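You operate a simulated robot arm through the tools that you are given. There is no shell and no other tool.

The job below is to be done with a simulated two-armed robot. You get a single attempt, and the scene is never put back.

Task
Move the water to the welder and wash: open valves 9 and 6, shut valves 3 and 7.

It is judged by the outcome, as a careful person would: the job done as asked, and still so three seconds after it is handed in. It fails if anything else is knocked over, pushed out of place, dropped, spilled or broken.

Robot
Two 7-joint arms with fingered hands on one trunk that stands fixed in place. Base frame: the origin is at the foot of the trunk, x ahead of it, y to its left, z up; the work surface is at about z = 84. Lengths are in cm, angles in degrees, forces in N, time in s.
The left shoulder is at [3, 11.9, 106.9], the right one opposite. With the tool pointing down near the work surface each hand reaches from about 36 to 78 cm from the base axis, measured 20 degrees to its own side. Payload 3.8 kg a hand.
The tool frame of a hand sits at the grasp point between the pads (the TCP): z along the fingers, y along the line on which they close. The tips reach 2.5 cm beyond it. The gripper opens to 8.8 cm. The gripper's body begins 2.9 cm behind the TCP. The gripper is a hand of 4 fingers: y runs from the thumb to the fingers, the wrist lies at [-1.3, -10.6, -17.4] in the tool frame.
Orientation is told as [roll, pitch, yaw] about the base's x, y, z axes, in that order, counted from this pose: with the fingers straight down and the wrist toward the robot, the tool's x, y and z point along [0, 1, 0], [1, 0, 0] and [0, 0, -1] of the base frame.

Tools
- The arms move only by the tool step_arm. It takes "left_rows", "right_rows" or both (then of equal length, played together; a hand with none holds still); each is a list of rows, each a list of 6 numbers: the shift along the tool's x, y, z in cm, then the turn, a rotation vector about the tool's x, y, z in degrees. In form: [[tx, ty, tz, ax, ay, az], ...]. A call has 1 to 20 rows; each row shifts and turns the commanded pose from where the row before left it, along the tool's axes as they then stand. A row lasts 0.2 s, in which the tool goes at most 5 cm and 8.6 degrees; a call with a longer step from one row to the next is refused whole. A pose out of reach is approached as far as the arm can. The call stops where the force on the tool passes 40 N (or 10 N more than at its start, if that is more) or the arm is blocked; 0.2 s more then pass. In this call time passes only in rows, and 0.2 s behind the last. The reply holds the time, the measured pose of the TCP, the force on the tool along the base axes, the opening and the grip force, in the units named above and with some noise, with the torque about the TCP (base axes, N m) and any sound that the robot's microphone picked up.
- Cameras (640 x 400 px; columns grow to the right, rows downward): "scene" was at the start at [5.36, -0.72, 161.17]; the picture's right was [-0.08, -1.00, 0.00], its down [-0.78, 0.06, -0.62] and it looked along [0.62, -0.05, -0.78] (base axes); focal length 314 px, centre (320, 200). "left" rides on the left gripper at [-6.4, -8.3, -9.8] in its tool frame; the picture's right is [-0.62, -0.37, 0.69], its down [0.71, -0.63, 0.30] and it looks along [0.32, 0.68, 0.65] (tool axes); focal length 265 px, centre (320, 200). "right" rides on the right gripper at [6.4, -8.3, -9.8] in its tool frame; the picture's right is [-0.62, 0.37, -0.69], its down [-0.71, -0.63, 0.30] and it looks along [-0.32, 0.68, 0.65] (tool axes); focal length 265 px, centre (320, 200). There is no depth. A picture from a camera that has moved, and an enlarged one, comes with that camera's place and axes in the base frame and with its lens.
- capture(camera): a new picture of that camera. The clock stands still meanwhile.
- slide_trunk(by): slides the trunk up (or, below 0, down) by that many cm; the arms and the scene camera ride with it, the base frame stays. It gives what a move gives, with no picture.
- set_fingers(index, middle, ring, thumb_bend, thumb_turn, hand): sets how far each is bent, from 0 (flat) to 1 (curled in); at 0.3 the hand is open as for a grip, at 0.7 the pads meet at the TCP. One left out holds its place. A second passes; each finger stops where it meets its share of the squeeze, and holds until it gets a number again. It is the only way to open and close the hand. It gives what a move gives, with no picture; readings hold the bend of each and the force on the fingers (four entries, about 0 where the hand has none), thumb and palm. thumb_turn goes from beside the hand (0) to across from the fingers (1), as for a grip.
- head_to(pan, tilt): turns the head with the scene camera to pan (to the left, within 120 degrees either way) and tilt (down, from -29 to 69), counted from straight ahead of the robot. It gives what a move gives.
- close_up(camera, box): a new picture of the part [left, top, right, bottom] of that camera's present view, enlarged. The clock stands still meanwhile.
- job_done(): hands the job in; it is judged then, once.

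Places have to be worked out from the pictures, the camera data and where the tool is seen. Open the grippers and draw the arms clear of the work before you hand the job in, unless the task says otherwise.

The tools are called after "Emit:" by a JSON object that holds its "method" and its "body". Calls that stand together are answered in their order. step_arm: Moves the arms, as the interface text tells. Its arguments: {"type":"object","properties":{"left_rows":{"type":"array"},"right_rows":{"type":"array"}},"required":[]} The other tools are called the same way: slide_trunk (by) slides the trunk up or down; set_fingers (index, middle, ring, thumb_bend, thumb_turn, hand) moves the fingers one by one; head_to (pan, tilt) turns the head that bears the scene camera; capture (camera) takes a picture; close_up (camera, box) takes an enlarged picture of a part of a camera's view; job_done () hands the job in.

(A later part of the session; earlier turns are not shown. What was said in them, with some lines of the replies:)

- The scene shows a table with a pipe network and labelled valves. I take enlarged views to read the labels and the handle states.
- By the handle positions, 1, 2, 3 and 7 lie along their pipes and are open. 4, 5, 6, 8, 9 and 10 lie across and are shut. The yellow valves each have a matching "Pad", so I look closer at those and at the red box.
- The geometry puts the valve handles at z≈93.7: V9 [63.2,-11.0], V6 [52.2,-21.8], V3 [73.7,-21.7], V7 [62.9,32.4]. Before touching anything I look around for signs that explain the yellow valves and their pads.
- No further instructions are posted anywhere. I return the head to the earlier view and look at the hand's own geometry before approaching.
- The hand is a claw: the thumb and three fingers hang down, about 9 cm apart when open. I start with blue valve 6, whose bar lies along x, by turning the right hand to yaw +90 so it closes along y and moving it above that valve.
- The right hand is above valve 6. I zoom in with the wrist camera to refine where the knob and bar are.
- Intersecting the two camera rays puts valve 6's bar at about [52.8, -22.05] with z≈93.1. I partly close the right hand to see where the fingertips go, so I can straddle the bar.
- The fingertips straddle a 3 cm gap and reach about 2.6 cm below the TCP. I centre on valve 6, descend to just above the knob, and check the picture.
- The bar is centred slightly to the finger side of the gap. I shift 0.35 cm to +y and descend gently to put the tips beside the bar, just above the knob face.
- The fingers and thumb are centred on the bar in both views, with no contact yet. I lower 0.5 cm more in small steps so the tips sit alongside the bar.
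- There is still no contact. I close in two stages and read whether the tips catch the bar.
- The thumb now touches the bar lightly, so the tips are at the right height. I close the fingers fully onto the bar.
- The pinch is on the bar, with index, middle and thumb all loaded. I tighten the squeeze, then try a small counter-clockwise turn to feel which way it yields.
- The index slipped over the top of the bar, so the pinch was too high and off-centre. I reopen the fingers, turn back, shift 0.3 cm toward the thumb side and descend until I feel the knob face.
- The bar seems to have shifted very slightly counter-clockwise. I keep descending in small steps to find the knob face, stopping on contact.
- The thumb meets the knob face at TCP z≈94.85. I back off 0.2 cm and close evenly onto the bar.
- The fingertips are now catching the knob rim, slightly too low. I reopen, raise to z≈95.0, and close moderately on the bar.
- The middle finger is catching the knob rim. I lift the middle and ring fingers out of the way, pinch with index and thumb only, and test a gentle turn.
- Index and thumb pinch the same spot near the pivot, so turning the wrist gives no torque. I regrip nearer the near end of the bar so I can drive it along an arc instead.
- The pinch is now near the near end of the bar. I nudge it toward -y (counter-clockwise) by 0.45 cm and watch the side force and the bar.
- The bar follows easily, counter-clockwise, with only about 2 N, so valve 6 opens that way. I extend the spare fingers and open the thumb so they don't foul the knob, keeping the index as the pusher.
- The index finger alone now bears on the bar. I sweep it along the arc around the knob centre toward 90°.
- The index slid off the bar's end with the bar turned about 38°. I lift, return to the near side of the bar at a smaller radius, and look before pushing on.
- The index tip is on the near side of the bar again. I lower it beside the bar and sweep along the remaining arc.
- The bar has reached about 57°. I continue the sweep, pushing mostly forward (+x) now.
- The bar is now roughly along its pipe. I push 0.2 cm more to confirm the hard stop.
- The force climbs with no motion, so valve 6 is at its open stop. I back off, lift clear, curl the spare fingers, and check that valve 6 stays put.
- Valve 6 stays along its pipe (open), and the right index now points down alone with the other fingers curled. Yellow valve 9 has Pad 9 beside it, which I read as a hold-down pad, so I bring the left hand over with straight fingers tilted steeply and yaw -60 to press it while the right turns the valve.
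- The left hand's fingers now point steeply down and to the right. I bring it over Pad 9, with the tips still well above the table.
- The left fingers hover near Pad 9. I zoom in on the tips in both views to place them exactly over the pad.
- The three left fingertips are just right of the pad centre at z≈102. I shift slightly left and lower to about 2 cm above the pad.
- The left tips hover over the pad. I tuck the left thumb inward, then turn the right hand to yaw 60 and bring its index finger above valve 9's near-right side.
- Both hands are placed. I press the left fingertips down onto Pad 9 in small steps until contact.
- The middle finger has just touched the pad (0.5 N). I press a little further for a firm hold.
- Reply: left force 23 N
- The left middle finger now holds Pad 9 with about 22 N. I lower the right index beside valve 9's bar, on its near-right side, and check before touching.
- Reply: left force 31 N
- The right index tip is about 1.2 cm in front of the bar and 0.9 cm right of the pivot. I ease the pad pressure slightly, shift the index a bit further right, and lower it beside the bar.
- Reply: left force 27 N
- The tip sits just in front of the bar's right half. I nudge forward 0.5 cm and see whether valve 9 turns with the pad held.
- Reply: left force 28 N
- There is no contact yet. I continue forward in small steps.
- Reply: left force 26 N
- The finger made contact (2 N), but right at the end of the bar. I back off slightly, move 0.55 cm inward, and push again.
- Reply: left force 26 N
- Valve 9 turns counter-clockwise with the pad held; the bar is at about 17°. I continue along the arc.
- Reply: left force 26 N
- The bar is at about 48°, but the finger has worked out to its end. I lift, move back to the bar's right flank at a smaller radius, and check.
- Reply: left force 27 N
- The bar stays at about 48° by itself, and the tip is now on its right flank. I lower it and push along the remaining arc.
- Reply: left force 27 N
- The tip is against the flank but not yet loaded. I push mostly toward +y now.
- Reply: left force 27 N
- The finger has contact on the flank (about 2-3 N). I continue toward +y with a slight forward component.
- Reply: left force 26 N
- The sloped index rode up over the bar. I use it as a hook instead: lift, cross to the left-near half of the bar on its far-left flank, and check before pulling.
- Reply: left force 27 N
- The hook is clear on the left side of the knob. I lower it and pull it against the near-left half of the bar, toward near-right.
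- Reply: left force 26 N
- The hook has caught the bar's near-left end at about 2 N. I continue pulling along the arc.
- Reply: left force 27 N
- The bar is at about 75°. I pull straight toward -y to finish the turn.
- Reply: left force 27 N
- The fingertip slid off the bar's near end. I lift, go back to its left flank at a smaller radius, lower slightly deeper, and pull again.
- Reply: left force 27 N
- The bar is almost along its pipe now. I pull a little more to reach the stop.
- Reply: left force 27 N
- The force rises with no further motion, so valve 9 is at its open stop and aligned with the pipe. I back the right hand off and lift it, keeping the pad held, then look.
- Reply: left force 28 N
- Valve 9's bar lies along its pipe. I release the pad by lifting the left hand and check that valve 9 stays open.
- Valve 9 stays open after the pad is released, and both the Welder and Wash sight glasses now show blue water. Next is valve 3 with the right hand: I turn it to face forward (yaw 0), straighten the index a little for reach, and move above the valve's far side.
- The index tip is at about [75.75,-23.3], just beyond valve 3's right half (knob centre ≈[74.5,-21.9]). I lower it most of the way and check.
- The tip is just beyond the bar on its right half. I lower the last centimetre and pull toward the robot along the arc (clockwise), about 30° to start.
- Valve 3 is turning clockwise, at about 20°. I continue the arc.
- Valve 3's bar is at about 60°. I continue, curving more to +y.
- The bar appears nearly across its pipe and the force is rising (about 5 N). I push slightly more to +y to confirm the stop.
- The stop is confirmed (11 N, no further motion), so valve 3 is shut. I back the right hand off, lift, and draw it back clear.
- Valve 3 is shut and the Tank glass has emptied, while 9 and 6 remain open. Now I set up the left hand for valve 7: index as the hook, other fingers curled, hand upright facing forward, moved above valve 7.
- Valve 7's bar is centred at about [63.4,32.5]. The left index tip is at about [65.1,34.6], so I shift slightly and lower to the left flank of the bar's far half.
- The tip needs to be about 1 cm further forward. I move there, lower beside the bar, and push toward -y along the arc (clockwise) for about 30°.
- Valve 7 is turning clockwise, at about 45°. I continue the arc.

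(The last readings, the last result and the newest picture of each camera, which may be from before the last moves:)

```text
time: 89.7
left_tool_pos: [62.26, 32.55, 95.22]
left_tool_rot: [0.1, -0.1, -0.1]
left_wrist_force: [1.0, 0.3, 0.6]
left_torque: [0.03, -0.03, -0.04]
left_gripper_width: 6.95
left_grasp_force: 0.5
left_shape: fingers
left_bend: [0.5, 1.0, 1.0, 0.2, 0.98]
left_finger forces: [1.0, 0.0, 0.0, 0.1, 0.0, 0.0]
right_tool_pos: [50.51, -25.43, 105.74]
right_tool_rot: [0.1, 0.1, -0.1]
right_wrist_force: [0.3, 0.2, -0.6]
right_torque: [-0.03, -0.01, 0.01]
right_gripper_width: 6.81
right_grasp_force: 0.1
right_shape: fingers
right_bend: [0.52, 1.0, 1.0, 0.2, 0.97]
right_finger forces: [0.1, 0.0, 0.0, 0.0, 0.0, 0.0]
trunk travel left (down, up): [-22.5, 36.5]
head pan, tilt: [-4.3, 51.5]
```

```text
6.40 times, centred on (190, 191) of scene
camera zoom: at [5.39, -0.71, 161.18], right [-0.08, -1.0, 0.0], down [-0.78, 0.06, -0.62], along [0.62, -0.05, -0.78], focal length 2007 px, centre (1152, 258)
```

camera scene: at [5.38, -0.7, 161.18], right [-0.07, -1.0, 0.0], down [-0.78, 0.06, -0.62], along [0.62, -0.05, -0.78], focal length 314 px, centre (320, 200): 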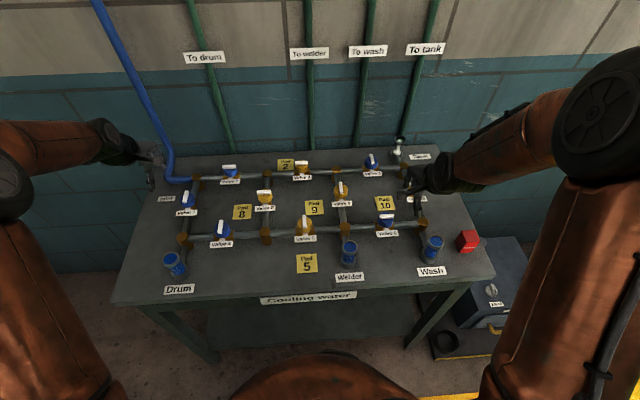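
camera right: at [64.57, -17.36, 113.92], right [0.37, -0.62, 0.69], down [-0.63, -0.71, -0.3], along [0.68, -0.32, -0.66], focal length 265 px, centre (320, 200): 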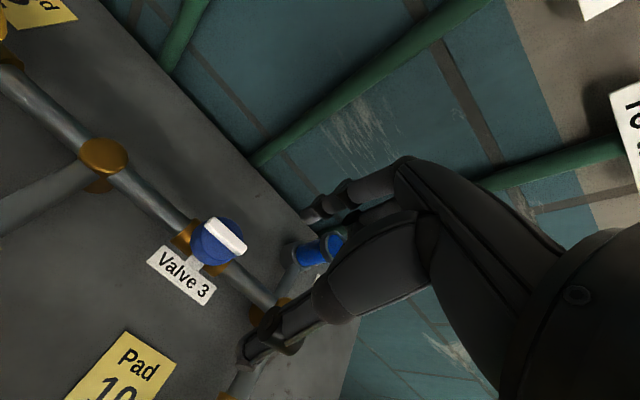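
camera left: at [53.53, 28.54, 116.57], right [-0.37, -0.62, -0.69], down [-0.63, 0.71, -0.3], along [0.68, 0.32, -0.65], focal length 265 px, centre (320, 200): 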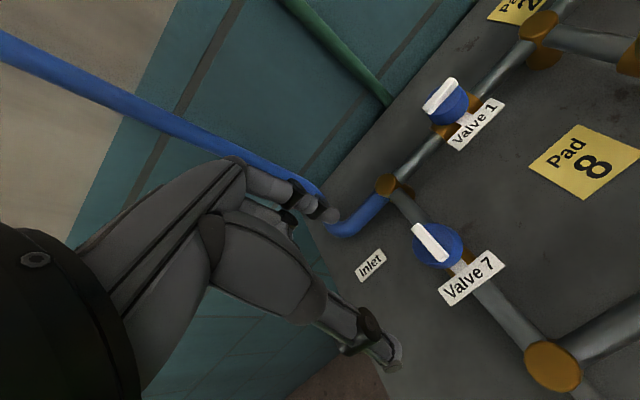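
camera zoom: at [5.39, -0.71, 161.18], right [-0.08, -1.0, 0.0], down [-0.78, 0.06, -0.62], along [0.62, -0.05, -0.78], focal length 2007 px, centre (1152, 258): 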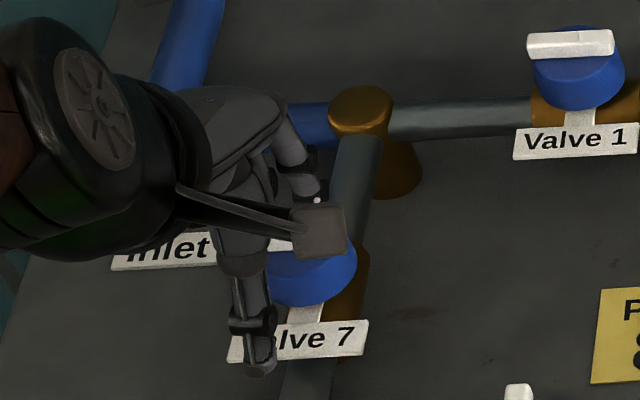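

The bar looks about perpendicular to its pipe. I pull a little further toward the robot to reach the stop.

Emit:
{"method": "step_arm", "body": {"left_rows": [[-0.05, -0.15, 0, 0, 0, 0], [-0.05, -0.15, 0, 0, 0, 0]]}}

Emit:
{"method": "close_up", "body": {"camera": "left", "box": [280, 150, 480, 275]}}

```text
time: 90.3
left_tool_pos: [61.94, 32.51, 95.15]
left_tool_rot: [0.0, 0.0, -0.1]
left_wrist_force: [2.6, 0.3, 0.9]
left_torque: [0.06, -0.07, 0.06]
left_gripper_width: 7.17
left_grasp_force: 1.4
left_shape: fingers
left_bend: [0.48, 1.0, 1.0, 0.2, 0.98]
left_finger forces: [2.8, 0.1, 0.1, 0.0, 0.0, 0.0]
right_tool_pos: [50.47, -25.36, 105.73]
right_tool_rot: [0.0, 0.1, 0.0]
right_wrist_force: [-0.2, 0.4, 0.1]
right_torque: [0.0, -0.01, -0.01]
right_gripper_width: 6.79
right_grasp_force: 0.0
right_shape: fingers
right_bend: [0.52, 1.0, 1.0, 0.2, 0.97]
right_finger forces: [0.0, 0.0, 0.0, 0.0, 0.0, 0.0]
trunk travel left (down, up): [-22.5, 36.5]
head pan, tilt: [-4.3, 51.5]
```

```text
3.20 times, centred on (380, 212) of left
camera zoom: at [53.57, 25.99, 105.08], right [-0.37, -0.62, -0.69], down [-0.63, 0.71, -0.3], along [0.68, 0.32, -0.65], focal length 849 px, centre (128, 160)
```

zoom: 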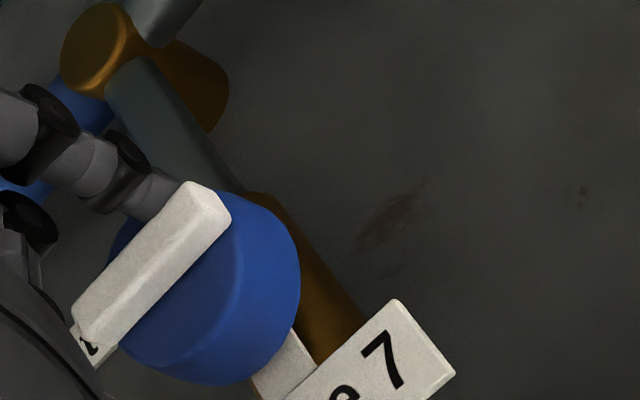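

The force is only 2.8 N with the finger flexing, so that is not yet conclusive. I pull a bit further to be sure.

Emit:
{"method": "step_arm", "body": {"left_rows": [[0, -0.2, 0, 0, 0, 0], [0, -0.2, 0, 0, 0, 0], [0, -0.15, 0, 0, 0, 0]]}}

Emit:
{"method": "close_up", "body": {"camera": "left", "box": [280, 150, 480, 275]}}

```text
time: 91.1
left_tool_pos: [61.44, 32.51, 95.22]
left_tool_rot: [0.0, 0.0, 0.1]
left_wrist_force: [5.9, -0.9, -0.9]
left_torque: [0.03, -0.12, 0.03]
left_gripper_width: 7.68
left_grasp_force: 3.5
left_shape: fingers
left_bend: [0.44, 1.0, 1.0, 0.2, 0.98]
left_finger forces: [6.1, 0.0, 0.0, 0.0, 0.1, 0.0]
right_tool_pos: [50.63, -25.34, 105.67]
right_tool_rot: [-0.1, 0.1, -0.1]
right_wrist_force: [-0.8, 0.3, 0.4]
right_torque: [0.01, 0.0, 0.06]
right_gripper_width: 6.85
right_grasp_force: 0.1
right_shape: fingers
right_bend: [0.52, 1.0, 1.0, 0.2, 0.97]
right_finger forces: [0.0, 0.0, 0.1, 0.0, 0.1, 0.1]
trunk travel left (down, up): [-22.5, 36.5]
head pan, tilt: [-4.3, 51.5]
```

```text
3.20 times, centred on (380, 212) of left
camera zoom: at [53.04, 26.03, 105.11], right [-0.37, -0.62, -0.69], down [-0.63, 0.71, -0.3], along [0.68, 0.32, -0.65], focal length 849 px, centre (128, 160)
```

zoom: 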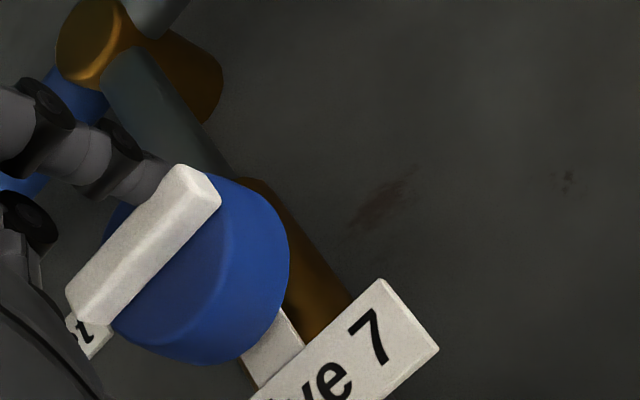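

The force doubled with no bar motion, so valve 7 is at its shut stop. I relieve the finger, lift the left hand clear, and check all the valves.

Emit:
{"method": "step_arm", "body": {"left_rows": [[0, 0.6, 0, 0, 0, 0], [0, 0.5, 0, 0, 0, 0], [0, 0, -2, 0, 0, 0], [0, 0, -4, 0, 0, 0], [0, -2, -4, 0, 0, 0], [0, -4, -2, 0, 0, 0], [0, -4, 0, 0, 0, 0]]}}

Emit:
{"method": "capture", "body": {"camera": "scene"}}

Emit:
{"method": "close_up", "body": {"camera": "scene", "box": [140, 130, 300, 230]}}

Emit:
{"method": "close_up", "body": {"camera": "scene", "box": [280, 130, 440, 230]}}

```text
time: 92.7
left_tool_pos: [52.42, 32.58, 107.44]
left_tool_rot: [0.0, 0.0, 0.0]
left_wrist_force: [0.3, 0.4, 0.1]
left_torque: [0.0, -0.01, -0.02]
left_gripper_width: 6.79
left_grasp_force: 0.0
left_shape: fingers
left_bend: [0.52, 1.0, 1.0, 0.2, 0.98]
left_finger forces: [0.0, 0.0, 0.0, 0.0, 0.0, 0.0]
right_tool_pos: [50.42, -25.44, 105.86]
right_tool_rot: [0.1, 0.1, -0.1]
right_wrist_force: [0.1, 0.3, 0.1]
right_torque: [0.0, -0.03, 0.03]
right_gripper_width: 6.84
right_grasp_force: 0.1
right_shape: fingers
right_bend: [0.52, 1.0, 1.0, 0.2, 0.97]
right_finger forces: [0.1, 0.1, 0.0, 0.0, 0.0, 0.1]
trunk travel left (down, up): [-22.5, 36.5]
head pan, tilt: [-4.3, 51.5]
```

```text
taken
camera scene: at [5.27, -0.69, 161.18], right [-0.08, -1.0, 0.0], down [-0.78, 0.06, -0.62], along [0.62, -0.05, -0.78], focal length 314 px, centre (320, 200)
```

scene: 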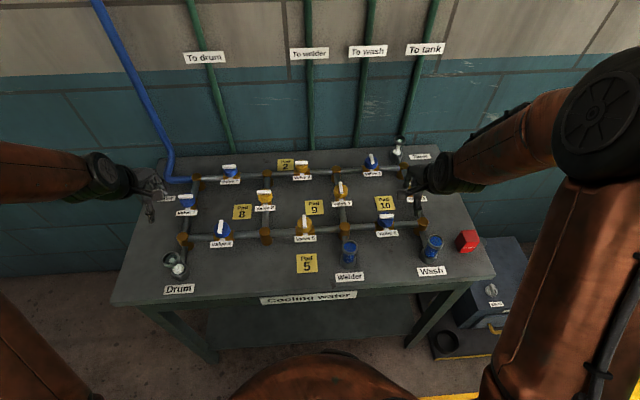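

```text
4.00 times, centred on (220, 180) of scene
camera zoom: at [5.27, -0.69, 161.18], right [-0.08, -1.0, 0.0], down [-0.78, 0.06, -0.62], along [0.62, -0.05, -0.78], focal length 1254 px, centre (720, 280)
```

zoom: 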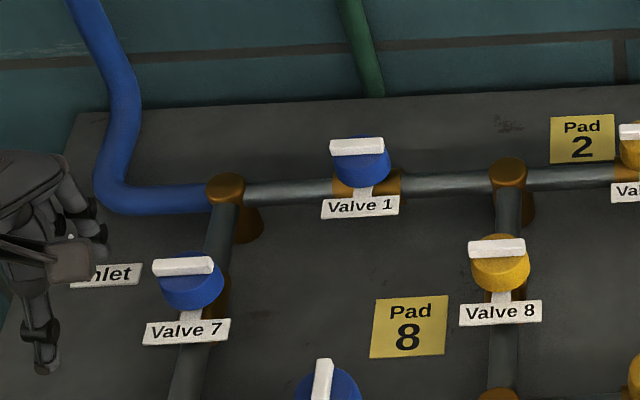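

```text
4.00 times, centred on (360, 180) of scene
camera zoom: at [5.27, -0.69, 161.18], right [-0.08, -1.0, 0.0], down [-0.78, 0.06, -0.62], along [0.62, -0.05, -0.78], focal length 1254 px, centre (160, 280)
```

zoom: 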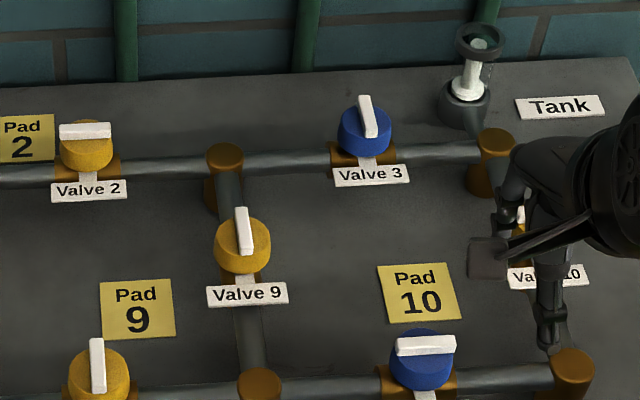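

All four valves are as asked: 9 and 6 along their pipes, 3 and 7 across. Welder and Wash carry water, and Tank and Drum are empty. I raise both arms clear and then open the hands.

Emit:
{"method": "step_arm", "body": {"left_rows": [[0, 0, -3.8, 0, 0, 0], [-2, -0.8, -3.8, 0, 0, 0], [-2, -0.8, -3.8, 0, 0, 0], [-2, -0.8, -3.8, 0, 0, 0], [-2, -0.8, -3.8, 0, 0, 0]], "right_rows": [[0, 0, -3.86, 0, 0, 0], [-0.6, -1, -3.86, 0, 0, 0], [-0.6, -1, -3.86, 0, 0, 0], [-0.6, -1, -3.86, 0, 0, 0], [-0.6, -1, -3.86, 0, 0, 0]]}}

Emit:
{"method": "set_fingers", "body": {"hand": "right", "index": 0.3, "middle": 0.3, "ring": 0.3, "thumb_bend": 0.3}}

Emit:
{"method": "set_fingers", "body": {"hand": "left", "index": 0.3, "middle": 0.3, "ring": 0.3, "thumb_bend": 0.3}}

Emit:
{"method": "capture", "body": {"camera": "scene"}}

Emit:
{"method": "close_up", "body": {"camera": "scene", "box": [140, 135, 300, 295]}}

Emit:
{"method": "close_up", "body": {"camera": "scene", "box": [280, 135, 500, 285]}}

```text
time: 93.9
left_tool_pos: [48.99, 24.5, 126.1]
left_tool_rot: [0.0, 0.0, 0.0]
left_wrist_force: [0.0, 0.5, -0.3]
left_torque: [0.03, 0.02, -0.01]
left_gripper_width: 6.8
left_grasp_force: 0.0
left_shape: fingers
left_bend: [0.52, 1.0, 1.0, 0.2, 0.98]
left_finger forces: [0.1, 0.0, 0.0, 0.0, 0.0, 0.1]
right_tool_pos: [47.01, -27.75, 124.98]
right_tool_rot: [0.1, 0.0, -0.1]
right_wrist_force: [0.6, -0.2, 0.0]
right_torque: [-0.03, 0.0, 0.01]
right_gripper_width: 6.81
right_grasp_force: 0.1
right_shape: fingers
right_bend: [0.52, 1.0, 1.0, 0.2, 0.97]
right_finger forces: [0.0, 0.1, 0.0, 0.0, 0.0, 0.0]
trunk travel left (down, up): [-22.5, 36.5]
head pan, tilt: [-4.3, 51.5]
```

```text
time: 94.9
left_tool_pos: [49.15, 24.51, 125.97]
left_tool_rot: [0.0, 0.0, -0.1]
left_wrist_force: [0.0, 0.6, 0.4]
left_torque: [0.04, 0.0, 0.0]
left_gripper_width: 6.8
left_grasp_force: 0.1
left_shape: fingers
left_bend: [0.52, 1.0, 1.0, 0.2, 0.98]
left_finger forces: [0.1, 0.1, 0.0, 0.0, 0.0, 0.0]
right_tool_pos: [47.06, -27.68, 125.02]
right_tool_rot: [-0.1, 0.1, 0.0]
right_wrist_force: [-0.5, 0.4, -0.1]
right_torque: [0.02, -0.04, 0.01]
right_gripper_width: 8.49
right_grasp_force: 0.1
right_shape: fingers
right_bend: [0.3, 0.3, 0.3, 0.3, 0.97]
right_finger forces: [0.0, 0.0, 0.1, 0.1, 0.0, 0.0]
trunk travel left (down, up): [-22.5, 36.5]
head pan, tilt: [-4.3, 51.5]
```

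```text
time: 95.9
left_tool_pos: [49.17, 24.46, 126.06]
left_tool_rot: [0.0, 0.0, 0.0]
left_wrist_force: [0.6, -0.2, 0.8]
left_torque: [0.0, 0.01, -0.02]
left_gripper_width: 8.51
left_grasp_force: 0.1
left_shape: fingers
left_bend: [0.3, 0.3, 0.3, 0.3, 0.98]
left_finger forces: [0.0, 0.1, 0.0, 0.0, 0.1, 0.0]
right_tool_pos: [47.16, -27.63, 125.03]
right_tool_rot: [0.0, 0.0, 0.1]
right_wrist_force: [0.4, -0.2, 0.1]
right_torque: [0.0, 0.0, 0.0]
right_gripper_width: 8.51
right_grasp_force: 0.2
right_shape: fingers
right_bend: [0.3, 0.3, 0.3, 0.3, 0.97]
right_finger forces: [0.0, 0.1, 0.0, 0.0, 0.0, 0.0]
trunk travel left (down, up): [-22.5, 36.5]
head pan, tilt: [-4.3, 51.5]
```

```text
taken
camera scene: at [5.36, -0.71, 161.18], right [-0.07, -1.0, 0.0], down [-0.78, 0.06, -0.62], along [0.62, -0.05, -0.78], focal length 314 px, centre (320, 200)
```

scene: 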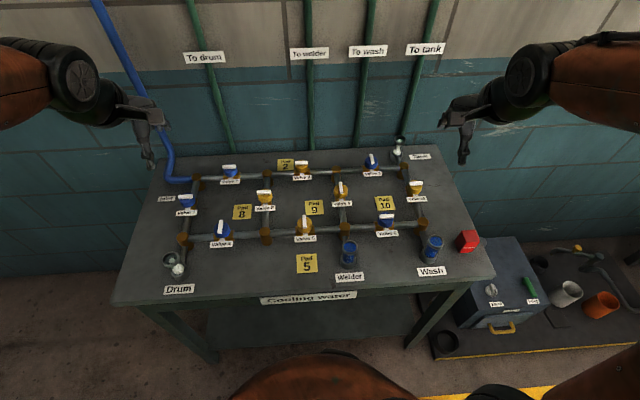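

```text
2.50 times, centred on (220, 215) of scene
camera zoom: at [5.36, -0.71, 161.18], right [-0.07, -1.0, 0.0], down [-0.78, 0.06, -0.62], along [0.62, -0.05, -0.78], focal length 784 px, centre (570, 162)
```

zoom: 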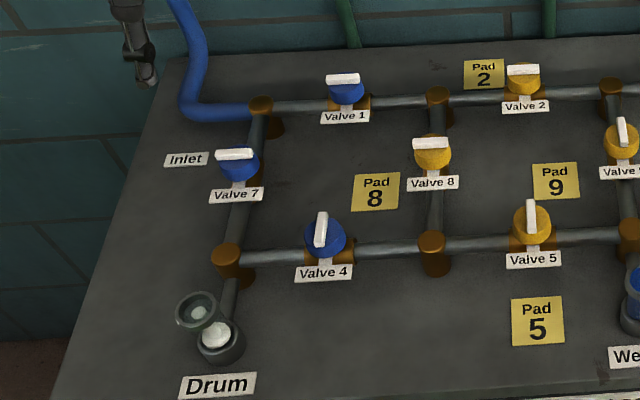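

```text
2.67 times, centred on (390, 210) of scene
camera zoom: at [5.36, -0.71, 161.18], right [-0.07, -1.0, 0.0], down [-0.78, 0.06, -0.62], along [0.62, -0.05, -0.78], focal length 836 px, centre (133, 173)
```

zoom: 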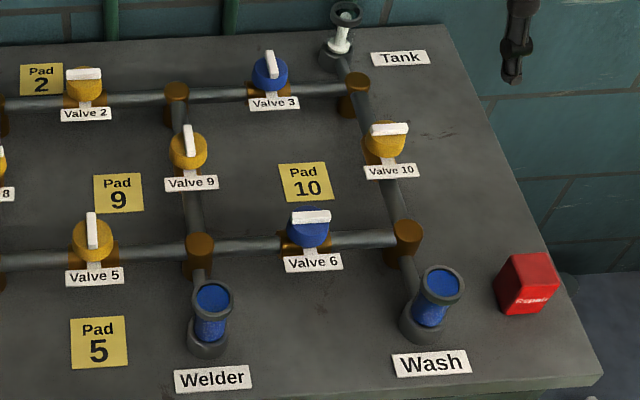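

Valves 9 and 6 are open, 3 and 7 are shut, and valves 1, 2, 4, 5, 8 and 10 are unchanged. Welder and Wash show water while Drum and Tank are empty. The red box is in place, and both hands are open and clear, so I hand the job in.

Emit:
{"method": "job_done", "body": {}}

```text
The job is handed in.
```

The water now runs to the welder and the wash. Valves 9 and 6 are open, valves 3 and 7 are shut, and I have handed the job in.

- **Valves:** All four were pushed to their end stops, and the last pictures show them staying there. Valves 1, 2, 4, 5, 8 and 10 are as they were.
- **Flow:** The Welder and Wash sight glasses show water, and the Drum and Tank glasses are empty.
- **Pad 9:** I took Pad 9 to be a hold-down for valve 9, so the left hand held it while the right turned the valve. Valve 9 stayed open once the pad was let go. I did not try turning it without the pad.
- **Surroundings:** The last pictures show nothing knocked over or moved. Both hands are open and clear of the table.
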